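You operate a simulated robot arm through the tools that you are given. There is no shell and no other tool. Be economical: measure what you need, move in short steps, check, and stop when the job is done.

You run a simulated robot arm. Do the job below in one go: nothing can be reset, and whatever is moved stays where it is left.

## Task
Put two scoops of ice into the lunch cooler and close it.
Fine: lift the lid off, use the ice scoop and stand it back where it was, put the lid on, stand the carry handle up. Spill nothing. Set down upright: ice scoop.
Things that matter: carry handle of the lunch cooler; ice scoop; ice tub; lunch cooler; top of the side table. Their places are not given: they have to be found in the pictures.

The check looks at the end state, three seconds after you hand in, the way a careful person would. Anything else that was tipped, shoved, dropped, spilled or broken makes it a failure. A push-on lid holds only when it is set on centred and level and pressed home; a screw cap is set on level and turned clockwise until tight.

## Robot
A 6-joint arm with a two-finger parallel gripper, fixed in place. Base frame: the origin is at the foot of the arm, x ahead of it, y to its left, z up; the work surface is at about z = 760. Units: mm, degrees, N and s.
With the tool pointing down near the work surface it reaches from about 300 to 740 mm from the base axis. Its first joint turns from -66.0 to 66.0 degrees. Payload 2.45 kg.
The TCP is the grasp point between the finger pads, 24 mm short of the fingertips. In the tool frame z runs along the fingers and y along their closing line. The gripper opens to 68 mm. The fingers are 17 mm wide and 10 mm thick; the gripper's body (40 by 70 mm) begins 41 mm behind the TCP.
Orientation is that of the tool frame in the base frame, as [roll, pitch, yaw] about the fixed x, y, z axes, in that order (R = Rz(yaw) Ry(pitch) Rx(roll)). With the fingers straight down and closing along the base's y, the tool's x points along the base's -x, its y along +y and its z along -z.

## Interface
- The arm moves only by the tool jog_arm. Its arguments are lists of equal length, an entry for each row: "offset": the shift along the base's x, y, z in cm, a list of three; "rotation": the turn, a rotation vector about the base's x, y, z in degrees, a list of three; "hand": the gripper command, from -1 (fully open) to 1 (shut), values between in proportion. In form: {"offset": [[x, y, z], ...], "rotation": [[wx, wy, wz], ...], "hand": [hand, ...]}. A call has 1 to 12 rows; each row shifts and turns the commanded pose from where the row before left it. Rows are played at 5 a second. More than 50 mm and 8.6 degrees between two rows, or a gripper value outside its range, and nothing of the call is played. Where a pose cannot be reached the arm comes as near as it can. A force on the tool above 40 N (or 10 N above the force at the start of the call, whichever is more), or a blocked arm, ends the call early, and 0.2 s more pass. Each finger travels about 108 mm/s and halts on what it meets, pressing with about 29 N; the grip force reading is that of the motor and also rises with nothing between the fingers. The clock runs only during rows and for 0.2 s after the last one: add rows that do not move to give the fingers time. It gives the time, the measured TCP pose, the force on the tool (base axes), the opening and the grip force at its end, in the units of the frame above (readings bear some noise), with the torque about the TCP (base axes, N m) and any sound that the robot's microphone picked up.
- Cameras (640 x 400 px; columns grow to the right, rows downward): "scene" is fixed at [163.4, 408.6, 1467]; the picture's right is [-0.80, -0.60, 0.00], its down [-0.33, 0.45, -0.83] and it looks along [0.50, -0.66, -0.56] (base axes); focal length 296 px, centre (320, 200). "wrist" rides on the gripper at [84, 11, -75] in the tool frame; the picture's right is [-0.13, 0.99, 0.00], its down [-0.60, -0.08, -0.79] and it looks along [-0.79, -0.10, 0.61] (tool axes); focal length 251 px, centre (320, 200).
- camera(camera): a new picture of that camera. It takes no simulated time.
- locate(camera, pixels): for up to 12 pixels [column, row] of the newest picture of that camera ("zoom" is the newest enlarged one), the place [x, y, z] in the base frame of the surface seen there, good to about 2 mm. It takes no simulated time.
- close_up(camera, box): a new picture of the part [left, top, right, bottom] of that camera's present view, enlarged. It takes no simulated time.
- sign_off(): hands the job in; it is judged then, once.

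Keep the steps short. Do not move on a guess: measure, check each grasp and each placing, and mend mistakes. In all there are 80 turns and 54 pictures (those below and enlarged ones count). Leave the gripper open and the arm clear of the work at the hand-in unless told otherwise, and finish with a single line.

The tools are called by a JSON object that holds its "op" and its "data". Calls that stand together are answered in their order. jog_arm: Moves the arm, as the interface text tells. Its arguments: {"type":"object","properties":{"offset":{"type":"array"},"rotation":{"type":"array"},"hand":{"type":"array"}},"required":["offset","rotation","hand"]} The other tools are called the same way: camera (camera) takes a picture; locate (camera, pixels) gives the place of the surface under pixels of a picture; close_up (camera, box) takes an enlarged picture of a part of a camera's view; sign_off () hands the job in.

At the start:

```text
time_s: 0.0
tool_pos: [492.0, 5.1, 1274.8]
orientation: [-180.0, -0.1, 180.0]
wrist_force: [0.0, 0.3, -0.2]
ft_torque: [-0.01, 0.0, -0.01]
width: 67.8
grip_force: 0.1
```

scene: 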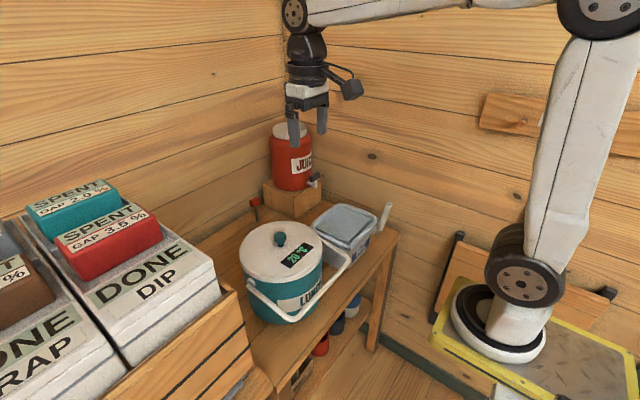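
wrist: 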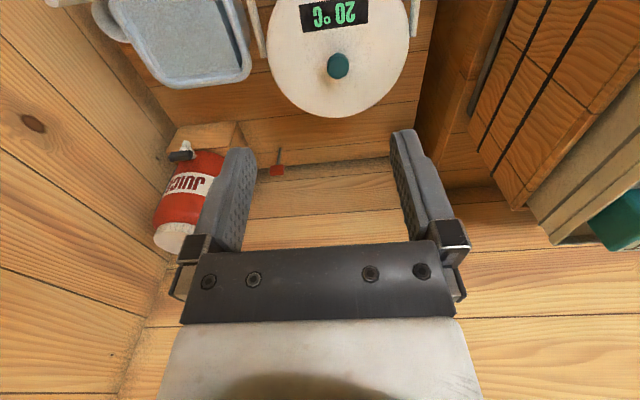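

I see the cooler (lid with teal knob at about (281,240)), the ice tub with a lid-like surface at (345,222), and something standing at (386,215), which may be the scoop. I'll enlarge both views.

{"op": "close_up", "data": {"camera": "scene", "box": [220, 170, 420, 340]}}

{"op": "close_up", "data": {"camera": "wrist", "box": [30, 0, 450, 180]}}

```text
2.35 times, centred on (320, 255) of scene
```

zoom: 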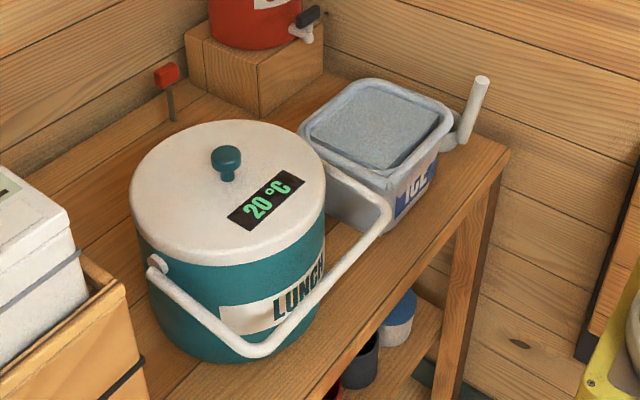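

```text
1.52 times, centred on (240, 90) of wrist
```

zoom: 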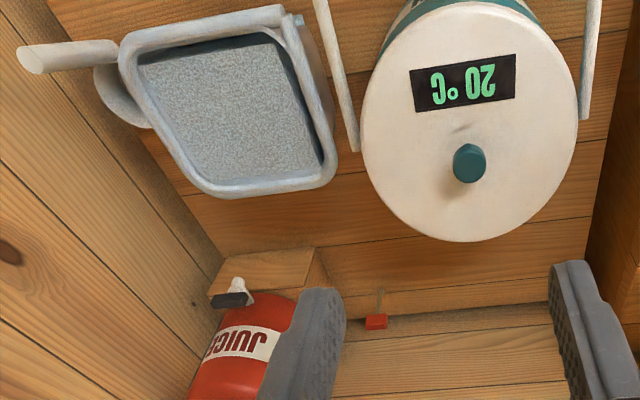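

Locating lid, knob, handle, tub rim, ice and the scoop handle in both pictures.

{"op": "locate", "data": {"camera": "scene", "pixels": [[280, 235], [243, 245], [318, 245], [285, 222], [344, 266], [297, 319], [250, 282], [388, 205], [381, 229], [345, 222], [345, 320], [265, 205]]}}

{"op": "locate", "data": {"camera": "zoom", "pixels": [[30, 60], [100, 52], [115, 100], [145, 50], [280, 12], [300, 20], [325, 180], [200, 190], [220, 110], [470, 158], [352, 145], [583, 115]]}}

```text
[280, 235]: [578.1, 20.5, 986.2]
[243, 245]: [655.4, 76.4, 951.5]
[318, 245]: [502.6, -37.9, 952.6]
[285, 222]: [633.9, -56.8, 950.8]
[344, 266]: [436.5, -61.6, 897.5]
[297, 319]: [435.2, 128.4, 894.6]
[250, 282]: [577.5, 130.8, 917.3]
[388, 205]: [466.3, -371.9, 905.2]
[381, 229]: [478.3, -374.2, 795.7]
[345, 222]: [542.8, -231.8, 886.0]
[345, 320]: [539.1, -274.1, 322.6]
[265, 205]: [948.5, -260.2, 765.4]
```

```text
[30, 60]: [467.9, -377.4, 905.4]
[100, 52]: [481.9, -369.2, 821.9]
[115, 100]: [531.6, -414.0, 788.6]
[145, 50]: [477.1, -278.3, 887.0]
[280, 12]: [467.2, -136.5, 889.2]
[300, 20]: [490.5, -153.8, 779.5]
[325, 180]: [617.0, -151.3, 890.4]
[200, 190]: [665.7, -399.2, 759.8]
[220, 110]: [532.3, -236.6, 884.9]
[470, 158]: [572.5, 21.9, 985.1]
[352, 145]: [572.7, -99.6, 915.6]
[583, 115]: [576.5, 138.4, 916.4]
```

Now measuring the free table area round the cooler and the surroundings where the lid might lie.

{"op": "locate", "data": {"camera": "wrist", "pixels": [[330, 130], [330, 155], [330, 175], [275, 100], [420, 130], [425, 80], [450, 60], [278, 170], [235, 130], [180, 100], [440, 20], [510, 100]]}}

{"op": "locate", "data": {"camera": "scene", "pixels": [[395, 235], [290, 350], [265, 375], [150, 290], [235, 340], [300, 340], [240, 220], [225, 250], [330, 300], [295, 205], [370, 255], [180, 330]]}}

```text
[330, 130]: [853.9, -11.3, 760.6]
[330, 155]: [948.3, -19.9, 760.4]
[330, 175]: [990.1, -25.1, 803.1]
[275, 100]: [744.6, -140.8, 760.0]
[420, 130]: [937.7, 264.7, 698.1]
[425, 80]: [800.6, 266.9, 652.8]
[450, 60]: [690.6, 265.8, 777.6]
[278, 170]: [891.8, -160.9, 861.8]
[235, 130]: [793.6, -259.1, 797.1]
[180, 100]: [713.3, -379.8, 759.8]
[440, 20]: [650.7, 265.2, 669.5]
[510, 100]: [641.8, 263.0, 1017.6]
```

```text
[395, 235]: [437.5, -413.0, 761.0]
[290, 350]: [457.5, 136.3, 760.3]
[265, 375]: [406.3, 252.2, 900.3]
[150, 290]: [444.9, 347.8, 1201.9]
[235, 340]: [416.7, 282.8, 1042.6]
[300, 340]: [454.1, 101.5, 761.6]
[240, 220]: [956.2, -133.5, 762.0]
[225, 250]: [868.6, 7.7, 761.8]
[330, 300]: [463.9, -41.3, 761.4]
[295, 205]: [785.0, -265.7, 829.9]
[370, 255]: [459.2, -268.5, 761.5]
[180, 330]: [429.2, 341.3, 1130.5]
```

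The table top is 760, from x≈430 to 990. The best free spot for the lid looks to be near (725,-130), behind the cooler and tub. Next I'll look at the scoop from closer, moving the arm to about (325,-252,1020) and turning it toward the scoop.

{"op": "jog_arm", "data": {"offset": [[-1.9, -2.8, -2.8], [-1.9, -2.8, -2.8], [-1.9, -2.8, -2.8], [-1.9, -2.8, -2.8], [-1.9, -2.8, -2.8], [-1.9, -2.8, -2.8], [-1.9, -2.8, -2.8], [-1.9, -2.8, -2.8], [-1.5, -2.8, -2.8], [0, 0, 0]], "rotation": [[0, 0, -4.3], [0, 0, -4.3], [0, 0, -4.3], [0, 0, -4.3], [0, 0, -4.3], [0, 0, -4.3], [0, 0, -4.3], [0, 0, -4.3], [0, 0, -4.3], [0, 0, 0]], "hand": [-1, -1, -1, -1, -1, -1, -1, -1, -1, -1]}}

{"op": "camera", "data": {"camera": "wrist"}}

```text
time_s: 2.2
tool_pos: [325.0, -245.2, 1021.1]
orientation: [180.0, 0.0, 141.3]
wrist_force: [-0.4, -0.5, -0.6]
ft_torque: [-0.02, 0.0, 0.01]
width: 68.2
grip_force: 0.1
```

```text
49 pictures are left
```

wrist: 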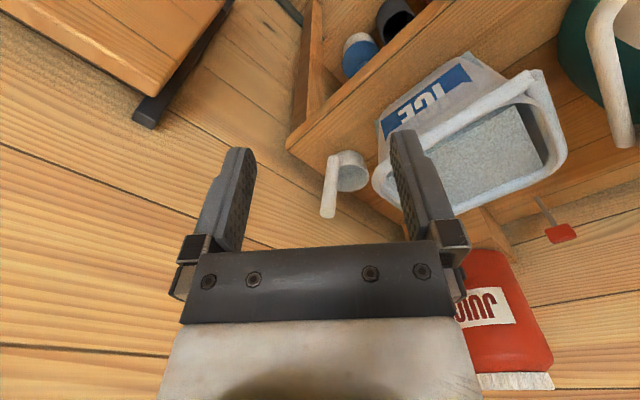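

{"op": "close_up", "data": {"camera": "wrist", "box": [270, 60, 590, 260]}}

{"op": "close_up", "data": {"camera": "wrist", "box": [300, 140, 400, 225]}}

```text
2.00 times, centred on (430, 160) of wrist
```

zoom: 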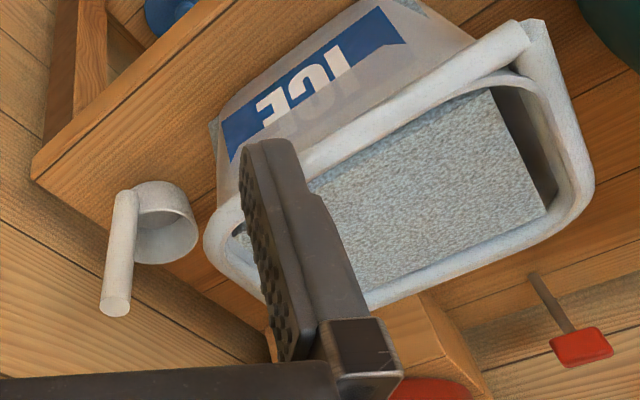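

```text
4.71 times, centred on (350, 182) of wrist
```

zoom: 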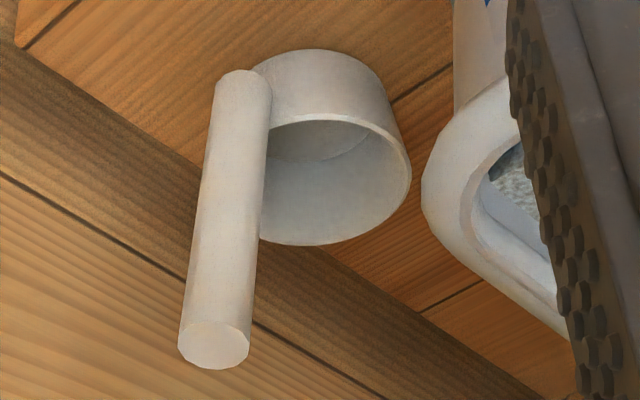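

The scoop is a ladle: an upright cup with a vertical round handle at its side, standing on the table. I'll measure it, along with the tub.

{"op": "locate", "data": {"camera": "zoom", "pixels": [[215, 345], [225, 200], [240, 90], [408, 185], [320, 242], [270, 236], [330, 120], [375, 128], [310, 152], [320, 55], [395, 100], [330, 200]]}}

{"op": "locate", "data": {"camera": "wrist", "pixels": [[480, 140], [535, 160], [450, 165], [525, 110], [540, 130], [560, 160], [383, 175], [530, 75], [460, 100], [555, 110], [470, 215], [505, 225]]}}

```text
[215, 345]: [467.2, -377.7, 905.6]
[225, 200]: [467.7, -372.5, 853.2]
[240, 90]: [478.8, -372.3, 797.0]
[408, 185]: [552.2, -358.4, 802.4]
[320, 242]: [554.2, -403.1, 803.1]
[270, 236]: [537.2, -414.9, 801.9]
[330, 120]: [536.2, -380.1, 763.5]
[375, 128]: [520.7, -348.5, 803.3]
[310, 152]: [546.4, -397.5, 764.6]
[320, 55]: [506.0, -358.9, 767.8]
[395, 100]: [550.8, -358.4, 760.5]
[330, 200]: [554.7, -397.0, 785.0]
```

```text
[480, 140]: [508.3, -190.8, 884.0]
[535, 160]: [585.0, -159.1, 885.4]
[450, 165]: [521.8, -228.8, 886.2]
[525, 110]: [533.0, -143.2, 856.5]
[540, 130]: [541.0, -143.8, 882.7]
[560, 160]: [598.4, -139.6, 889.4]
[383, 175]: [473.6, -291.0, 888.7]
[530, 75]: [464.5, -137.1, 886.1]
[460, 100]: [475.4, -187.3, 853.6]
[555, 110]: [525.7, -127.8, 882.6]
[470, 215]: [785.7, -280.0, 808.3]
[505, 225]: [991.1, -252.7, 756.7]
```

Cup centre is ≈ (525,-382), radius 36, rim z 803. The handle axis is ≈ (474,-378) and leans about 10° toward -x. Next I'll check the juice block edges, the wall near the scoop and the knob.

{"op": "locate", "data": {"camera": "scene", "pixels": [[294, 216], [291, 208], [320, 203], [267, 185], [410, 215], [254, 205], [322, 240], [305, 226], [300, 215]]}}

{"op": "locate", "data": {"camera": "wrist", "pixels": [[290, 230], [200, 100], [100, 200], [330, 235], [300, 145], [480, 225], [560, 230]]}}

{"op": "close_up", "data": {"camera": "scene", "box": [230, 200, 350, 290]}}

```text
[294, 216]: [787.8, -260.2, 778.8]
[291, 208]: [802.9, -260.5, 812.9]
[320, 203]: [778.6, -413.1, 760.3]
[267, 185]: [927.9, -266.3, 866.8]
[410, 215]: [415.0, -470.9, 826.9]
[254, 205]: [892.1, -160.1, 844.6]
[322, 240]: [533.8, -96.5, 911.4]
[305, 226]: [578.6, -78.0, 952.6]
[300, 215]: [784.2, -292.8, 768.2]
```

```text
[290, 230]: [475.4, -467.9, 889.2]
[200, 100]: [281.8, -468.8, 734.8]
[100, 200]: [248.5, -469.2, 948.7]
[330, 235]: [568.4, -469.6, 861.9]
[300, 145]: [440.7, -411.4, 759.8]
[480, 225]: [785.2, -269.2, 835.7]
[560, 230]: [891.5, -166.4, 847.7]
```

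```text
4.44 times, centred on (290, 245) of scene
```

zoom: 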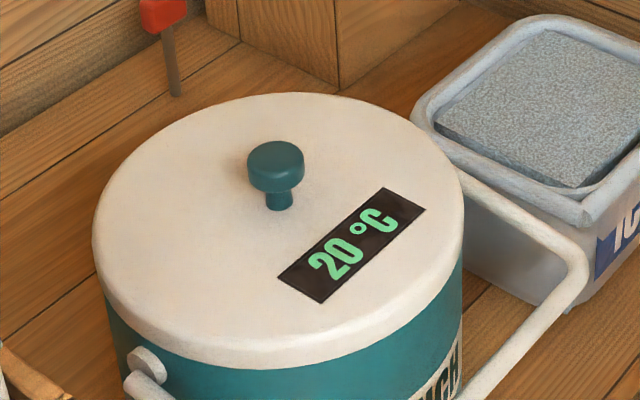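

The lid spot (724,-128) is clear of the block (x≥785, y≤-260), the tub and the cooler. Next I move above the knob at (577,20), turn to yaw 180 and tilt the tool 15° outward to gain reach.

{"op": "jog_arm", "data": {"offset": [[0, 0, 3], [3.15, 3.3, 0.5], [3.15, 3.3, 0.5], [3.15, 3.3, 0], [3.15, 3.3, 0], [3.15, 3.3, 0], [3.15, 3.3, 0], [3.15, 3.3, 0], [3.15, 3.4, 0], [0, 0, 0], [0, 0, 0], [0, 0, 0]], "rotation": [[0, 0, 0], [0, 0, 4.84], [0, 0, 4.84], [0, 0, 4.84], [0, 0, 4.84], [0, 0, 4.84], [0, 0, 4.84], [0, 0, 4.84], [0, 0, 4.84], [0, -7.5, 0], [0, -7.5, 0], [0, 0, 0]], "hand": [-1, -1, -1, -1, -1, -1, -1, -1, -1, -1, -1, -1]}}

{"op": "camera", "data": {"camera": "wrist"}}

```text
time_s: 4.8
tool_pos: [576.3, 18.0, 1062.1]
orientation: [179.9, 15.0, 180.0]
wrist_force: [0.4, 1.0, 1.0]
ft_torque: [-0.01, 0.0, 0.03]
width: 67.9
grip_force: 0.1
```

```text
45 pictures are left
```

wrist: 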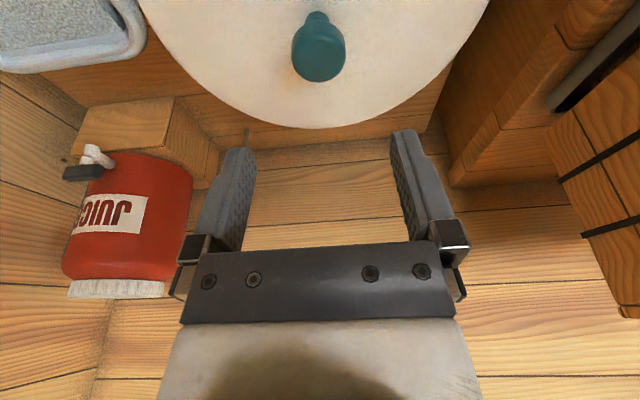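

Measuring the knob from here.

{"op": "locate", "data": {"camera": "wrist", "pixels": [[318, 60], [295, 55], [343, 50], [318, 78], [317, 35], [316, 17], [250, 40], [400, 40], [318, 127], [165, 60], [455, 50]]}}

```text
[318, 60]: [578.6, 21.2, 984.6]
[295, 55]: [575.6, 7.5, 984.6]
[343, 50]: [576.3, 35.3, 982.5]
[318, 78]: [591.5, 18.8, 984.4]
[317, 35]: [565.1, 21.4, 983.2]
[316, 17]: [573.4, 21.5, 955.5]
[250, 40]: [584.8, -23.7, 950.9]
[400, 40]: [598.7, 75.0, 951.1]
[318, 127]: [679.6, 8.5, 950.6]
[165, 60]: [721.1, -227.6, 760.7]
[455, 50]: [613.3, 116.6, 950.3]
```

Knob centre is (578.5,21), top z 985. I lower the TCP to z 981 and close.

{"op": "jog_arm", "data": {"offset": [[0.22, 0.3, -2], [0, 0, -3], [0, 0, -2], [0, 0, -1.1], [0, 0, 0], [0, 0, 0], [0, 0, 0], [0, 0, 0]], "rotation": [[0, 0, 0], [0, 0, 0], [0, 0, 0], [0, 0, 0], [0, 0, 0], [0, 0, 0], [0, 0, 0], [0, 0, 0]], "hand": [-1, -1, -1, -1, -1, 1, 1, 1]}}

```text
time_s: 6.6
tool_pos: [578.1, 20.4, 980.9]
orientation: [-180.0, 15.0, 180.0]
wrist_force: [0.5, -2.1, -0.2]
ft_torque: [-0.14, -0.03, -0.02]
width: 30.8
grip_force: 28.4
heard: snap
```

The grip holds at 30.8 mm, and I heard a snap. I'll check with a picture before lifting.

{"op": "close_up", "data": {"camera": "scene", "box": [210, 160, 370, 300]}}

```text
2.86 times, centred on (290, 230) of scene
```

zoom: 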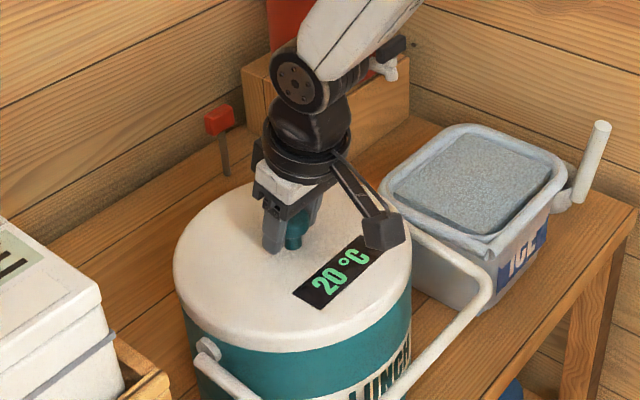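

Everything looks in order. I lift slowly.

{"op": "jog_arm", "data": {"offset": [[0, 0, 0.5], [0, 0, 0.5], [0, 0, 0.5], [0, 0, 0.5], [0, 0, 1], [0, 0, 1], [0, 0, 1], [0, 0, 1]], "rotation": [[0, 0, 0], [0, 0, 0], [0, 0, 0], [0, 0, 0], [0, 0, 0], [0, 0, 0], [0, 0, 0], [0, 0, 0]], "hand": [1, 1, 1, 1, 1, 1, 1, 1]}}

{"op": "camera", "data": {"camera": "scene"}}

```text
time_s: 8.4
tool_pos: [578.9, 22.2, 1039.8]
orientation: [180.0, 15.0, 180.0]
wrist_force: [0.2, -0.1, -2.3]
ft_torque: [-0.03, 0.02, -0.01]
width: 30.5
grip_force: 28.8
```

```text
43 pictures are left
```

scene: 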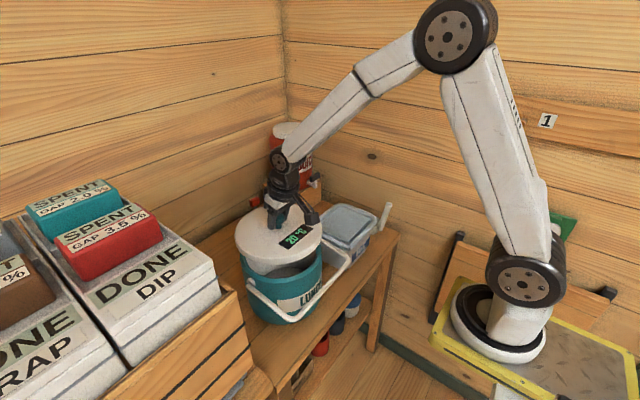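

The lid is off. I enlarge to see the lid's skirt and the inside of the cooler.

{"op": "close_up", "data": {"camera": "scene", "box": [220, 190, 360, 330]}}

```text
2.86 times, centred on (290, 260) of scene
```

zoom: 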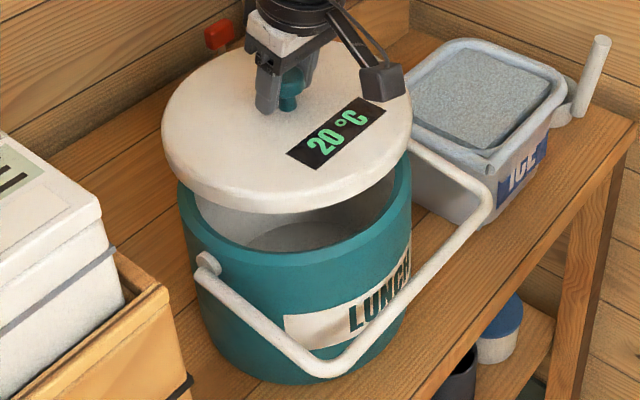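

{"op": "locate", "data": {"camera": "zoom", "pixels": [[280, 205], [285, 180], [270, 260], [295, 235], [200, 205], [190, 195], [408, 165], [250, 250], [320, 385], [345, 300], [520, 200], [330, 150]]}}

```text
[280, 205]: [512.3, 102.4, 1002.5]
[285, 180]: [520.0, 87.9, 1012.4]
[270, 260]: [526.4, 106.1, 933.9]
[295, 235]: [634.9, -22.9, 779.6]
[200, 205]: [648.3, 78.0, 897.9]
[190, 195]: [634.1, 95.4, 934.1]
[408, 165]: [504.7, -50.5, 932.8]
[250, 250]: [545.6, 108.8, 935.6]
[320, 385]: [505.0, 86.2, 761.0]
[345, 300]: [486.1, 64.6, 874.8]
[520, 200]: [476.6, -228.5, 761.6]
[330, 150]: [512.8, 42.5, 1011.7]
```

Cooler rim is z 935, inner floor 780, and the lid bottom is about 46 mm under the TCP. I shift the spot slightly out to (755,-122) for camera clearance and travel at this height.

{"op": "jog_arm", "data": {"offset": [[2.93, -2.4, 0.5], [2.93, -2.4, 0], [2.93, -2.4, 0], [2.93, -2.4, 0], [2.93, -2.4, 0], [2.93, -2.4, -1], [0, 0, -4], [0, 0, -4], [0, 0, 0]], "rotation": [[0, 0, -2.33], [0, 0, -2.33], [0, 0, -2.33], [0, 0, -2.33], [0, 0, -2.33], [0, 0, -2.33], [0, 0, 0], [0, 0, 0], [0, 0, 0]], "hand": [1, 1, 1, 1, 1, 1, 1, 1, 1]}}

{"op": "camera", "data": {"camera": "scene"}}

{"op": "camera", "data": {"camera": "wrist"}}

```text
time_s: 10.4
tool_pos: [754.1, -122.3, 957.9]
orientation: [179.9, 15.0, 166.0]
wrist_force: [0.1, -1.0, -1.0]
ft_torque: [0.02, 0.02, 0.02]
width: 30.7
grip_force: 29.1
```

```text
41 pictures are left
```

scene: 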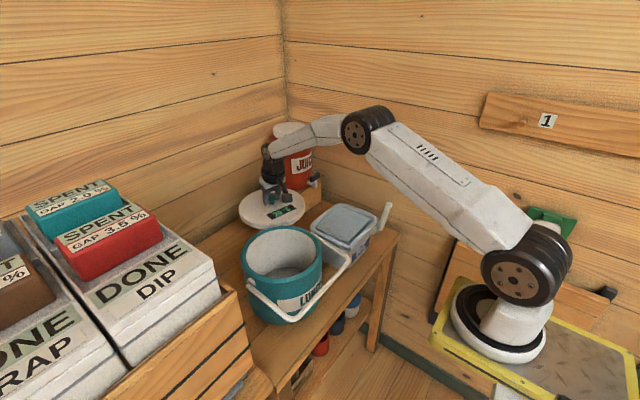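

```text
40 pictures are left
```

wrist: 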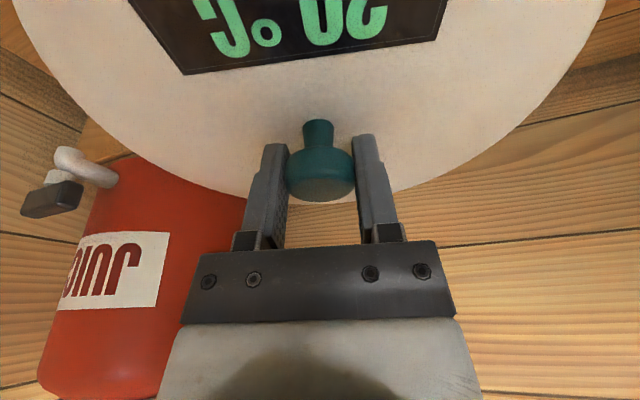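

Pose reached. I check the gap to the juice tap (45,200).

{"op": "locate", "data": {"camera": "wrist", "pixels": [[45, 200], [70, 200], [90, 165], [150, 240], [150, 165], [240, 280], [85, 135]]}}

```text
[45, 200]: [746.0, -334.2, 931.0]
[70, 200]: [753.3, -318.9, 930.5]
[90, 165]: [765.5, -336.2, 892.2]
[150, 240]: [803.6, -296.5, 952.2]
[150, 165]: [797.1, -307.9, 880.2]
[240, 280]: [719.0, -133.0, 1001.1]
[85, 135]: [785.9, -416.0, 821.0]
```

It is clear. I lower to TCP z≈828.

{"op": "jog_arm", "data": {"offset": [[0, 0, -4], [0, 0, -4], [0, 0, -3], [0, 0, -2], [0, 0, 0]], "rotation": [[0, 0, 0], [0, 0, 0], [0, 0, 0], [0, 0, 0], [0, 0, 0]], "hand": [1, 1, 1, 1, 1]}}

{"op": "jog_arm", "data": {"offset": [[0, 0, -0.3], [0, 0, -0.3], [0, 0, -0.3], [0, 0, 0]], "rotation": [[0, 0, 0], [0, 0, 0], [0, 0, 0], [0, 0, 0]], "hand": [1, 1, 1, 1]}}

{"op": "close_up", "data": {"camera": "scene", "box": [220, 130, 420, 300]}}

```text
time_s: 11.6
tool_pos: [754.2, -120.1, 826.0]
orientation: [179.9, 15.0, 166.1]
wrist_force: [0.1, -0.3, -0.8]
ft_torque: [0.0, -0.03, 0.01]
width: 30.8
grip_force: 29.6
```

```text
time_s: 12.6
tool_pos: [754.8, -122.5, 818.2]
orientation: [180.0, 15.1, 166.0]
wrist_force: [-1.5, 0.7, 4.8]
ft_torque: [0.16, 0.23, -0.07]
width: 30.8
grip_force: 29.3
```

```text
2.35 times, centred on (320, 215) of scene
```

zoom: 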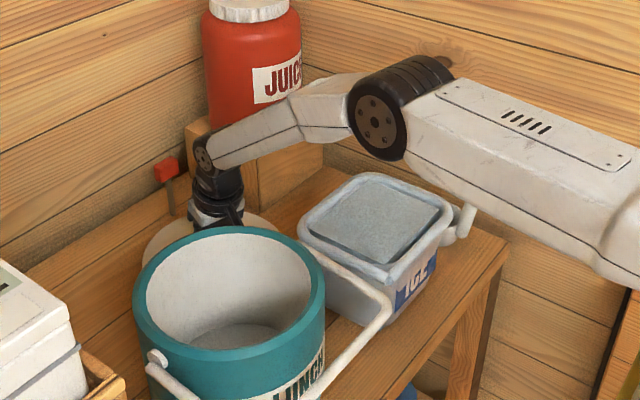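

Contact at z 818 with about 5 N up, so the lid rests on its plug. I release and rise.

{"op": "jog_arm", "data": {"offset": [[0, 0, 0], [0, 0, 0], [0, 0, 0], [0, 0, 2], [0, 0, 4], [0, 0, 4], [0, 0, 4], [0, 0, 4], [-4, 2, 3], [0, 0, 0]], "rotation": [[0, 0, 0], [0, 0, 0], [0, 0, 0], [0, 0, 0], [0, 0, 0], [0, 0, 0], [0, 0, 0], [0, 0, 0], [0, 0, 0], [0, 0, 0]], "hand": [-0.3, -1, -1, -1, -1, -1, -1, -1, -1, -1]}}

{"op": "camera", "data": {"camera": "wrist"}}

```text
refused: row 9 steps farther than a row can; nothing moved
```

```text
38 pictures are left
```

wrist: 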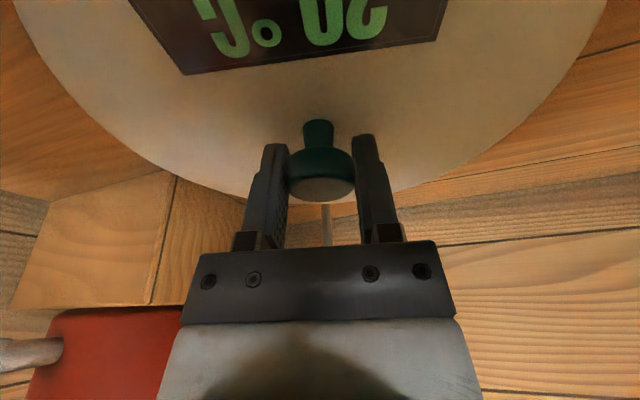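

One row was too long. I repeat with smaller steps.

{"op": "jog_arm", "data": {"offset": [[0, 0, 0], [0, 0, 0], [0, 0, 0], [0, 0, 2], [0, 0, 4], [0, 0, 4], [0, 0, 4], [0, 0, 4], [0, 0, 3], [-3, 1, 2], [0, 0, 0]], "rotation": [[0, 0, 0], [0, 0, 0], [0, 0, 0], [0, 0, 0], [0, 0, 0], [0, 0, 0], [0, 0, 0], [0, 0, 0], [0, 0, 0], [0, 0, 0], [0, 0, 0]], "hand": [-0.3, -1, -1, -1, -1, -1, -1, -1, -1, -1, -1]}}

{"op": "camera", "data": {"camera": "wrist"}}

```text
time_s: 15.0
tool_pos: [724.1, -113.2, 1046.5]
orientation: [180.0, 15.0, 166.0]
wrist_force: [-0.7, -0.9, -0.8]
ft_torque: [-0.01, -0.01, 0.01]
width: 67.9
grip_force: 0.1
```

```text
37 pictures are left
```

wrist: 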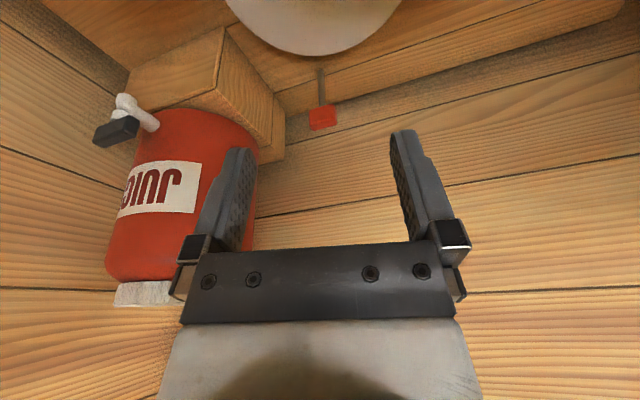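

The lid rests on the table. Next is the scoop. I retreat to about (378,-344,1000) on the base side of the handle, heading -20°.

{"op": "jog_arm", "data": {"offset": [[-3.84, -2.57, 0], [-3.84, -2.57, 0], [-3.84, -2.57, 0], [-3.84, -2.57, 0], [-3.84, -2.57, 0], [-3.84, -2.57, 0], [-3.84, -2.57, 0], [-3.84, -2.57, 0], [-3.84, -2.57, 0], [0, 0, 0]], "rotation": [[0, 0, -0.67], [0, 0, -0.67], [0, 0, -0.67], [0, 0, -0.67], [0, 0, -0.67], [0, 0, -0.67], [0, 0, -0.67], [0, 0, -0.67], [0, 0, -0.67], [0, 0, 0]], "hand": [-1, -1, -1, -1, -1, -1, -1, -1, -1, -1]}}

{"op": "jog_arm", "data": {"offset": [[0, 0, -1], [0, 0, -1], [0, 0, -1], [0, 0, -1], [0, 0, -1], [0, 0, 0]], "rotation": [[-2.74, -7.52, 0], [-2.74, -7.52, 0], [-2.74, -7.52, 0], [-2.74, -7.52, 0], [-2.74, -7.52, 0], [0, 0, 0]], "hand": [-1, -1, -1, -1, -1, -1]}}

{"op": "camera", "data": {"camera": "wrist"}}

{"op": "camera", "data": {"camera": "scene"}}

```text
time_s: 17.2
tool_pos: [379.1, -343.2, 1047.5]
orientation: [180.0, 15.0, 159.9]
wrist_force: [1.0, -0.1, 0.5]
ft_torque: [0.02, 0.01, 0.0]
width: 67.8
grip_force: 0.0
```

```text
time_s: 18.6
tool_pos: [388.1, -338.5, 998.5]
orientation: [-180.0, 55.1, 160.1]
wrist_force: [-0.2, 0.2, 0.1]
ft_torque: [-0.01, 0.02, -0.02]
width: 68.1
grip_force: 0.0
out of reach, approached as far as the arm can: row 5
```

```text
36 pictures are left
```

wrist: 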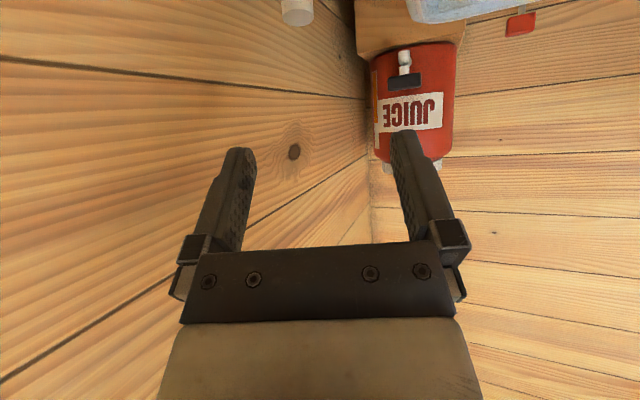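

```text
35 pictures are left
```

scene: 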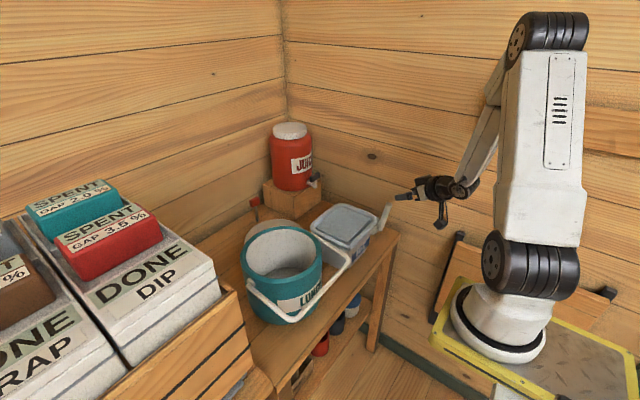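

This pose is slightly too close to the base. I approach from above the handle instead: over (472,-378) at z≈960, where the handle top (905) is still free.

{"op": "jog_arm", "data": {"offset": [[3, -1.2, -1], [3, -1.2, -1], [3, -1, -1], [0, 0, 0]], "rotation": [[0, 0, 0], [0, 0, 0], [0, 0, 0], [0, 0, 0]], "hand": [-1, -1, -1, -1]}}

{"op": "camera", "data": {"camera": "wrist"}}

```text
time_s: 19.6
tool_pos: [478.8, -371.7, 967.8]
orientation: [-179.9, 55.0, 160.0]
wrist_force: [-0.2, 0.8, -0.2]
ft_torque: [-0.03, -0.03, -0.04]
width: 67.9
grip_force: 0.0
```

```text
34 pictures are left
```

wrist: 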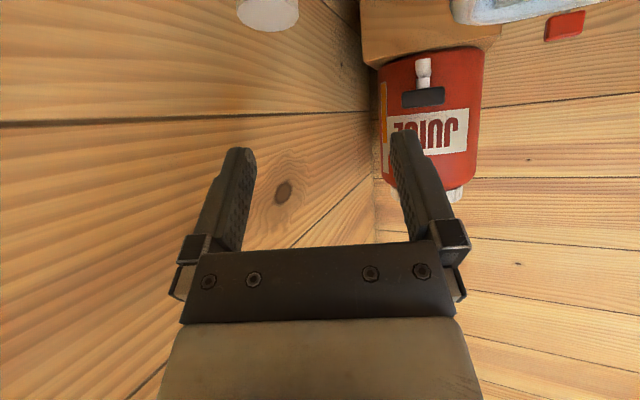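

{"op": "locate", "data": {"camera": "wrist", "pixels": [[268, 22], [245, 10], [290, 10], [268, 8]]}}

```text
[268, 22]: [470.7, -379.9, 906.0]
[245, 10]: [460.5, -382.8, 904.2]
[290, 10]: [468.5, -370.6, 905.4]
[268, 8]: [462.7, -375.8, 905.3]
```

Handle top centre is (466,-377) and its axis at z 875 is ≈ (471,-377). I correct sideways and lower.

{"op": "jog_arm", "data": {"offset": [[-0.8, -0.55, 0], [0, 0, -2.5], [0, 0, -2.5], [0, 0, -2], [0, 0, -2.2], [0, 0, 0]], "rotation": [[0, 0, 0], [0, 0, 0], [0, 0, 0], [0, 0, 0], [0, 0, 0], [0, 0, 0]], "hand": [-1, -1, -1, -1, -1, -1]}}

{"op": "camera", "data": {"camera": "wrist"}}

{"op": "close_up", "data": {"camera": "scene", "box": [330, 150, 490, 270]}}

```text
time_s: 21.0
tool_pos: [472.1, -376.7, 874.7]
orientation: [-179.9, 54.9, 160.1]
wrist_force: [0.3, 0.0, 0.4]
ft_torque: [0.01, -0.02, -0.01]
width: 68.2
grip_force: 0.0
```

```text
33 pictures are left
```

wrist: 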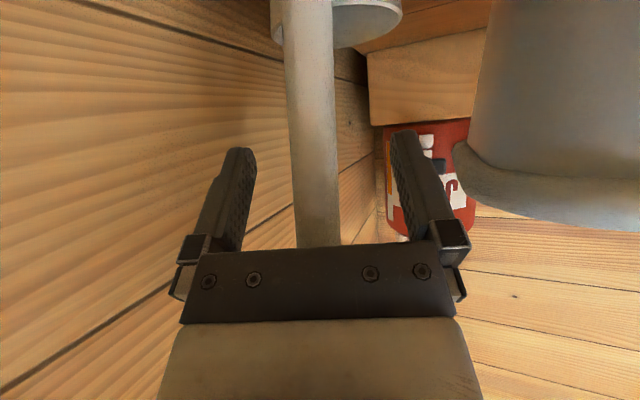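

```text
3.33 times, centred on (410, 210) of scene
```

zoom: 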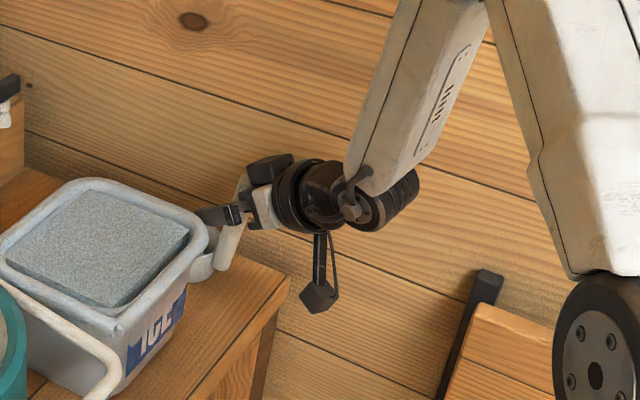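

The handle is between the fingers, a few mm to the left. I shift 3 mm and close.

{"op": "jog_arm", "data": {"offset": [[-0.1, -0.28, 0], [0, 0, 0], [0, 0, 0], [0, 0, 0], [0, 0, 0]], "rotation": [[0, 0, 0], [0, 0, 0], [0, 0, 0], [0, 0, 0], [0, 0, 0]], "hand": [-1, 0, 1, 1, 1]}}

{"op": "camera", "data": {"camera": "wrist"}}

```text
time_s: 22.2
tool_pos: [470.0, -381.0, 874.9]
orientation: [-180.0, 55.0, 160.1]
wrist_force: [0.4, 2.6, 4.6]
ft_torque: [0.42, -0.48, 0.1]
width: 20.6
grip_force: 29.5
```

```text
31 pictures are left
```

wrist: 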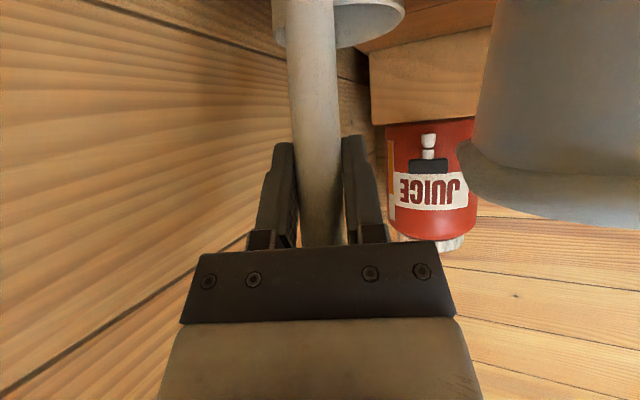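

Gripped at 20.6 mm. I lift slowly and check the attitude of the cup.

{"op": "jog_arm", "data": {"offset": [[0, 0, 0.5], [0, 0, 1.5], [0, 0, 3], [0, 0, 4], [0, 0, 4], [0, 0, 4], [0, 0, 0]], "rotation": [[0, 0, 0], [0, 0, 0], [0, 0, 0], [0, 0, 0], [0, 0, 0], [0, 0, 0], [0, 0, 0]], "hand": [1, 1, 1, 1, 1, 1, 1]}}

{"op": "close_up", "data": {"camera": "scene", "box": [330, 110, 490, 240]}}

```text
time_s: 23.8
tool_pos: [471.7, -378.6, 1046.3]
orientation: [-179.9, 55.0, 160.0]
wrist_force: [0.6, -0.1, -1.6]
ft_torque: [0.03, 0.02, -0.01]
width: 20.4
grip_force: 28.8
```

```text
3.08 times, centred on (410, 175) of scene
```

zoom: 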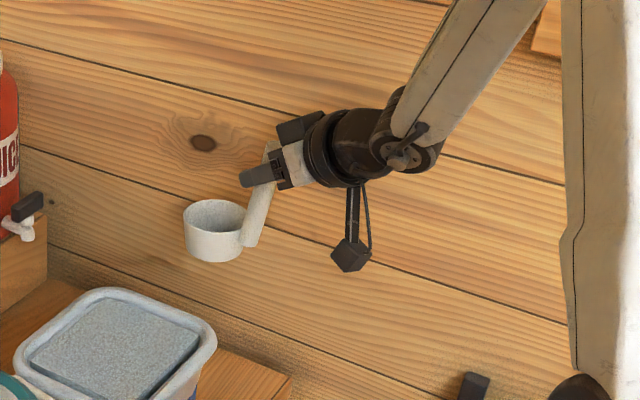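

The cup hangs level. I measure its rim relative to the TCP, and the tub's ice edges.

{"op": "locate", "data": {"camera": "zoom", "pixels": [[186, 210], [214, 231], [238, 222], [225, 201], [212, 258], [30, 350], [105, 295], [195, 330], [150, 385], [100, 340], [92, 290], [212, 345]]}}

```text
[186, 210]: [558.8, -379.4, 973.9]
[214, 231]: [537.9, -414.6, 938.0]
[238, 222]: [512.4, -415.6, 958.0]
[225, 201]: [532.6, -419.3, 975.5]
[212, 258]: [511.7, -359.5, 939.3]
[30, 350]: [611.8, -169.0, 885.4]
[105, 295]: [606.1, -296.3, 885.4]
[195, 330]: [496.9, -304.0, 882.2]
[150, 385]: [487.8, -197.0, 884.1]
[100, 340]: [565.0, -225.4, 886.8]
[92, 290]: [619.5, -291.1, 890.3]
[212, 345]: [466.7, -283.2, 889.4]
```

The cup sits at TCP +(53,-4), rim 71.5 mm under the TCP. The ice spans x 485-608, y -300…-155 at z 885. I move over the tub and tip the cup 25°.

{"op": "jog_arm", "data": {"offset": [[0.6, 3.7, 0], [0.6, 3.7, 0], [0.6, 3.7, 0], [0.7, 3.6, 0], [0, 0, 0], [0, 0, 0], [0, 0, 0], [0, 0, 0]], "rotation": [[0, 0, 0], [0, 0, 0], [0, 0, 0], [0, 0, 0], [7.83, -2.85, 0], [7.83, -2.85, 0], [7.83, -2.85, 0], [0, 0, 0]], "hand": [1, 1, 1, 1, 1, 1, 1, 1]}}

{"op": "close_up", "data": {"camera": "scene", "box": [270, 110, 450, 260]}}

```text
time_s: 25.6
tool_pos: [496.3, -234.2, 1046.3]
orientation: [140.8, 48.0, 128.8]
wrist_force: [0.1, -0.1, -1.0]
ft_torque: [0.0, 0.06, 0.03]
width: 20.4
grip_force: 29.1
```

```text
2.67 times, centred on (360, 185) of scene
```

zoom: 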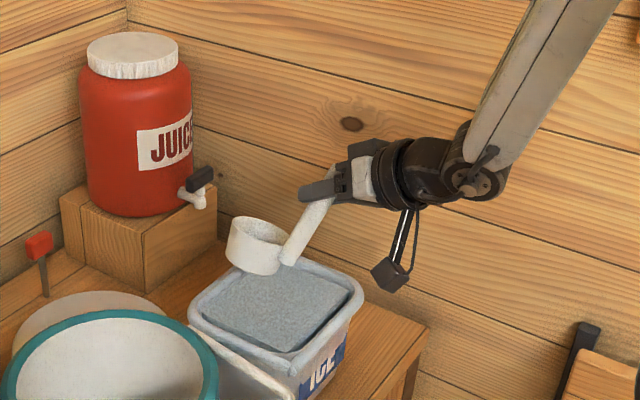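

The cup is tipped over the ice. I lower it gently into the ice.

{"op": "jog_arm", "data": {"offset": [[0, 0, -3], [0, 0, -2], [0, 0, -1], [0, 0, -1], [0, 0, -1], [0, 0, -1], [0, 0, -0.8], [0, 0, 0]], "rotation": [[0, 0, 0], [0, 0, 0], [0, 0, 0], [0, 0, 0], [0, 0, 0], [0, 0, 0], [0, 0, 0], [0, 0, 0]], "hand": [1, 1, 1, 1, 1, 1, 1, 1]}}

{"op": "close_up", "data": {"camera": "scene", "box": [270, 110, 450, 260]}}

```text
time_s: 27.4
tool_pos: [496.0, -233.5, 948.1]
orientation: [140.9, 47.9, 128.8]
wrist_force: [-0.4, 0.2, -2.1]
ft_torque: [-0.06, 0.07, -0.02]
width: 20.2
grip_force: 28.7
```

```text
2.67 times, centred on (360, 185) of scene
```

zoom: 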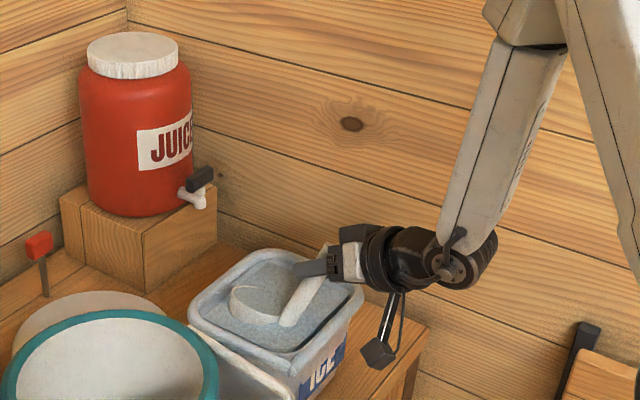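

There is no resistance and the cup is sinking into the ice. I roll back to level, which sweeps the mouth through the ice, and lift out.

{"op": "jog_arm", "data": {"offset": [[0, 0, 0], [0, 0, 0], [0, 0, 0], [0, 0, 0], [0, 0, 1], [0, 0, 1], [0, 0, 2], [0, 0, 3], [0, 0, 3], [0, 0, 3], [0, 0, 0]], "rotation": [[-7.83, 2.85, 0], [-7.83, 2.85, 0], [-7.83, 2.85, 0], [0, 0, 0], [0, 0, 0], [0, 0, 0], [0, 0, 0], [0, 0, 0], [0, 0, 0], [0, 0, 0], [0, 0, 0]], "hand": [1, 1, 1, 1, 1, 1, 1, 1, 1, 1, 1]}}

{"op": "close_up", "data": {"camera": "scene", "box": [270, 110, 450, 260]}}

```text
time_s: 29.8
tool_pos: [498.7, -243.0, 1086.4]
orientation: [-179.9, 54.9, 160.1]
wrist_force: [-0.4, 0.7, -2.3]
ft_torque: [0.01, 0.07, 0.0]
width: 20.4
grip_force: 29.0
out of reach, approached as far as the arm can: row 5
```

```text
2.67 times, centred on (360, 185) of scene
```

zoom: 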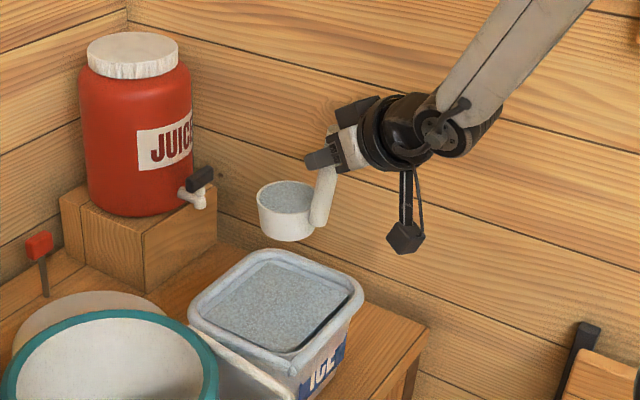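

The cup is full of ice. With this tilt the arm can't come closer than about r≈550, so I'll turn the heading to +30° while carrying to TCP (561,-52), keeping the cup level and slow.

{"op": "jog_arm", "data": {"offset": [[1.8, 1.1, 0], [1.8, 1.1, 0], [1.8, 1.1, 0], [1.8, 1.1, 0], [-0.17, 2.45, 0], [-0.17, 2.45, 0], [-0.17, 2.45, 0], [-0.17, 2.45, 0], [-0.17, 2.45, 0], [-0.17, 2.45, 0], [0, 0, 0]], "rotation": [[0, 0, 5], [0, 0, 5], [0, 0, 5], [0, 0, 5], [0, 0, 5], [0, 0, 5], [0, 0, 5], [0, 0, 5], [0, 0, 5], [0, 0, 5], [0, 0, 0]], "hand": [1, 1, 1, 1, 1, 1, 1, 1, 1, 1, 1]}}

{"op": "camera", "data": {"camera": "scene"}}

```text
time_s: 32.2
tool_pos: [562.4, -52.6, 1085.6]
orientation: [180.0, 55.0, -149.9]
wrist_force: [0.3, 0.6, -1.6]
ft_torque: [-0.04, 0.04, 0.04]
width: 20.4
grip_force: 28.9
```

```text
26 pictures are left
```

scene: 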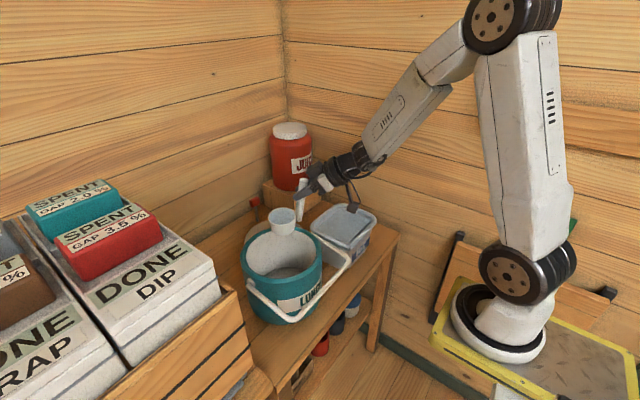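

The cup is over the cooler. I roll about the heading axis by 50° while lowering slightly.

{"op": "jog_arm", "data": {"offset": [[0, 0, -1], [0, 0, -1], [0, 0, -0.5], [0, 0, -0.5], [0, 0, -0.5], [0, 0, -0.5], [0, 0, 0]], "rotation": [[7.27, 4.2, 0], [7.27, 4.2, 0], [7.27, 4.2, 0], [7.27, 4.2, 0], [7.27, 4.2, 0], [7.27, 4.2, 0], [0, 0, 0]], "hand": [1, 1, 1, 1, 1, 1, 1]}}

{"op": "close_up", "data": {"camera": "scene", "box": [210, 130, 410, 330]}}

```text
time_s: 33.8
tool_pos: [559.4, -52.7, 1044.8]
orientation: [115.3, 31.3, 162.2]
wrist_force: [0.2, -0.3, -1.6]
ft_torque: [-0.15, -0.01, 0.01]
width: 20.3
grip_force: 29.6
```

```text
2.00 times, centred on (310, 230) of scene
```

zoom: 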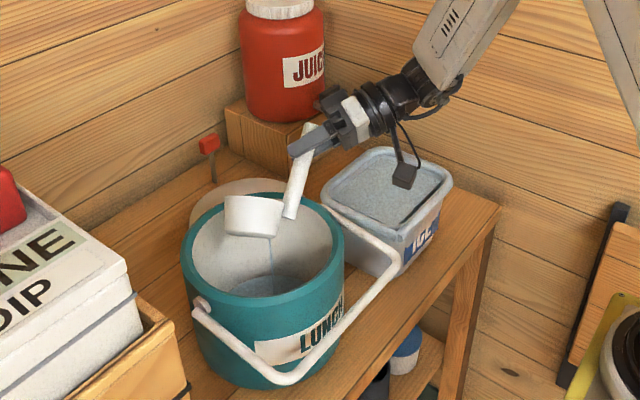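

Ice streams into the cooler. I continue the roll to about 110° and hold.

{"op": "jog_arm", "data": {"offset": [[0, 0, 0], [0, 0, 0], [0, 0, 0], [0, 0, -0.5], [0, 0, -0.5], [0, 0, 0], [0, 0, 0], [0, 0, 0], [0, 0, 0], [0, 0, 0]], "rotation": [[7.27, 4.2, 0], [7.27, 4.2, 0], [7.27, 4.2, 0], [7.27, 4.2, 0], [7.27, 4.2, 0], [7.27, 4.2, 0], [7.27, 4.2, 0], [0, 0, 0], [0, 0, 0], [0, 0, 0]], "hand": [1, 1, 1, 1, 1, 1, 1, 1, 1, 1]}}

{"op": "close_up", "data": {"camera": "scene", "box": [210, 130, 410, 330]}}

```text
time_s: 36.0
tool_pos: [561.1, -53.1, 1037.2]
orientation: [78.8, -15.5, 156.5]
wrist_force: [0.2, -0.3, -1.4]
ft_torque: [-0.11, -0.03, 0.0]
width: 20.4
grip_force: 28.9
```

```text
2.00 times, centred on (310, 230) of scene
```

zoom: 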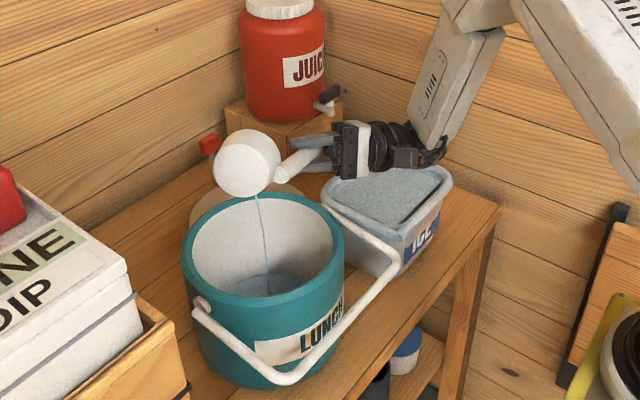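

There is still a thin stream. I tip a little more and wait.

{"op": "jog_arm", "data": {"offset": [[0, 0, 0], [0, 0, 0], [0, 0, 0], [0, 0, 0], [0, 0, 0], [0, 0, 0], [0, 0, 0], [0, 0, 0]], "rotation": [[7.27, 4.2, 0], [7.27, 4.2, 0], [0, 0, 0], [0, 0, 0], [0, 0, 0], [0, 0, 0], [0, 0, 0], [0, 0, 0]], "hand": [1, 1, 1, 1, 1, 1, 1, 1]}}

{"op": "close_up", "data": {"camera": "scene", "box": [210, 130, 410, 330]}}

```text
time_s: 37.8
tool_pos: [561.0, -51.9, 1037.1]
orientation: [67.5, -28.7, 160.7]
wrist_force: [-0.2, -0.2, -0.8]
ft_torque: [-0.1, 0.0, 0.01]
width: 20.3
grip_force: 28.6
```

```text
2.00 times, centred on (310, 230) of scene
```

zoom: 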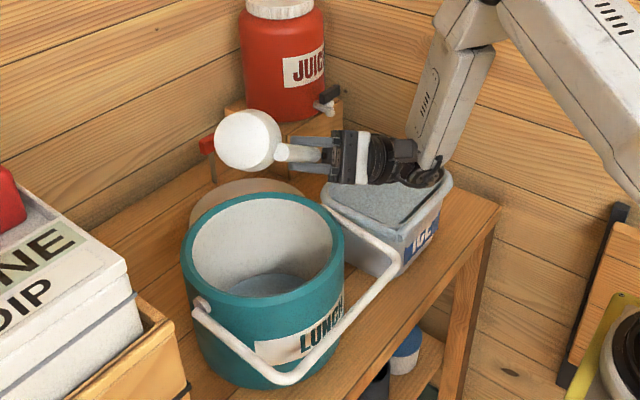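

The stream has stopped. I roll the cup back to level while rising.

{"op": "jog_arm", "data": {"offset": [[0, 0, 0.5], [0, 0, 0.5], [0, 0, 0.5], [0, 0, 0.5], [0, 0, 0.5], [0, 0, 0.5], [0, 0, 0.5], [0, 0, 0.5], [0, 0, 0.5], [0, 0, 0.5], [0, 0, 0], [0, 0, 0]], "rotation": [[-7.27, -4.2, 0], [-7.27, -4.2, 0], [-7.27, -4.2, 0], [-7.27, -4.2, 0], [-7.27, -4.2, 0], [-7.27, -4.2, 0], [-7.27, -4.2, 0], [-7.27, -4.2, 0], [-7.27, -4.2, 0], [-7.27, -4.2, 0], [-7.27, -4.2, 0], [-7.27, -4.2, 0]], "hand": [1, 1, 1, 1, 1, 1, 1, 1, 1, 1, 1, 1]}}

{"op": "jog_arm", "data": {"offset": [[0, 0, 0], [0, 0, 0], [0, 0, 0], [0, 0, 0]], "rotation": [[-7.27, -4.2, 0], [-7.27, -4.2, 0], [-7.27, -4.2, 0], [0, 0, 0]], "hand": [1, 1, 1, 1]}}

{"op": "close_up", "data": {"camera": "scene", "box": [210, 130, 410, 330]}}

```text
time_s: 40.4
tool_pos: [560.4, -53.3, 1087.1]
orientation: [140.8, 48.0, 178.9]
wrist_force: [-0.5, -0.1, -1.0]
ft_torque: [-0.08, 0.02, -0.01]
width: 20.5
grip_force: 29.2
```

```text
time_s: 41.4
tool_pos: [560.3, -54.2, 1086.9]
orientation: [-179.8, 55.0, -149.8]
wrist_force: [0.6, -0.1, -0.7]
ft_torque: [-0.04, 0.04, 0.01]
width: 20.7
grip_force: 28.9
```

```text
2.00 times, centred on (310, 230) of scene
```

zoom: 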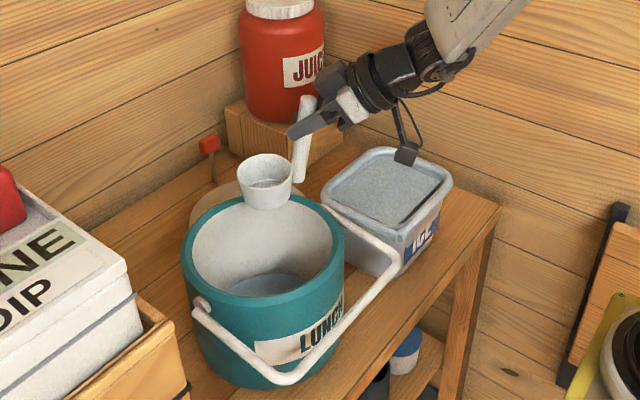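

The first scoop is delivered. I return over the tub for the second scoop, heading -5° this time for better reach.

{"op": "jog_arm", "data": {"offset": [[0.1, -2, 0], [0.1, -2, 0], [0.1, -2, 0], [0.1, -2, 0], [0.1, -2, 0], [0.1, -2, 0], [-1.63, -1.75, 0], [-1.63, -1.75, 0], [-1.63, -1.75, 0], [-1.63, -1.75, 0], [0, 0, 0]], "rotation": [[0, 0, -3.5], [0, 0, -3.5], [0, 0, -3.5], [0, 0, -3.5], [0, 0, -3.5], [0, 0, -3.5], [0, 0, -3.5], [0, 0, -3.5], [0, 0, -3.5], [0, 0, -3.5], [0, 0, 0]], "hand": [1, 1, 1, 1, 1, 1, 1, 1, 1, 1, 1]}}

{"op": "jog_arm", "data": {"offset": [[0, 0, 0], [0, 0, 0], [0, 0, 0], [0, 0, -3], [0, 0, -2], [0, 0, 0]], "rotation": [[8.27, -0.72, 0], [8.27, -0.72, 0], [8.27, -0.72, 0], [0, 0, 0], [0, 0, 0], [0, 0, 0]], "hand": [1, 1, 1, 1, 1, 1]}}

{"op": "close_up", "data": {"camera": "scene", "box": [270, 110, 450, 260]}}

```text
time_s: 43.8
tool_pos: [500.8, -242.3, 1088.0]
orientation: [-179.9, 55.1, 175.0]
wrist_force: [-0.9, -0.1, -1.5]
ft_torque: [0.0, 0.05, -0.01]
width: 20.3
grip_force: 29.5
```

```text
time_s: 45.2
tool_pos: [502.7, -243.5, 1035.6]
orientation: [140.9, 47.9, 144.0]
wrist_force: [-0.3, 0.3, -1.6]
ft_torque: [-0.08, 0.03, 0.0]
width: 20.3
grip_force: 28.9
```

```text
2.67 times, centred on (360, 185) of scene
```

zoom: 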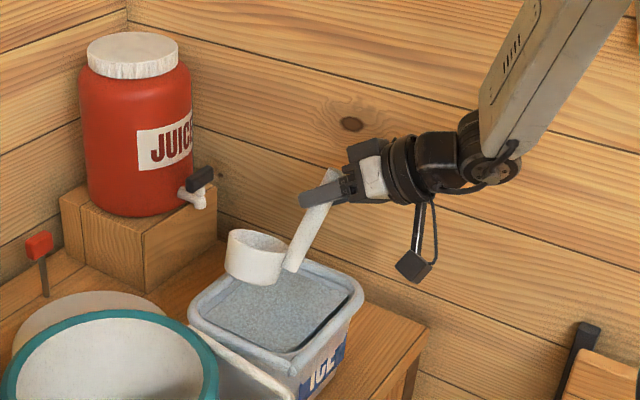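

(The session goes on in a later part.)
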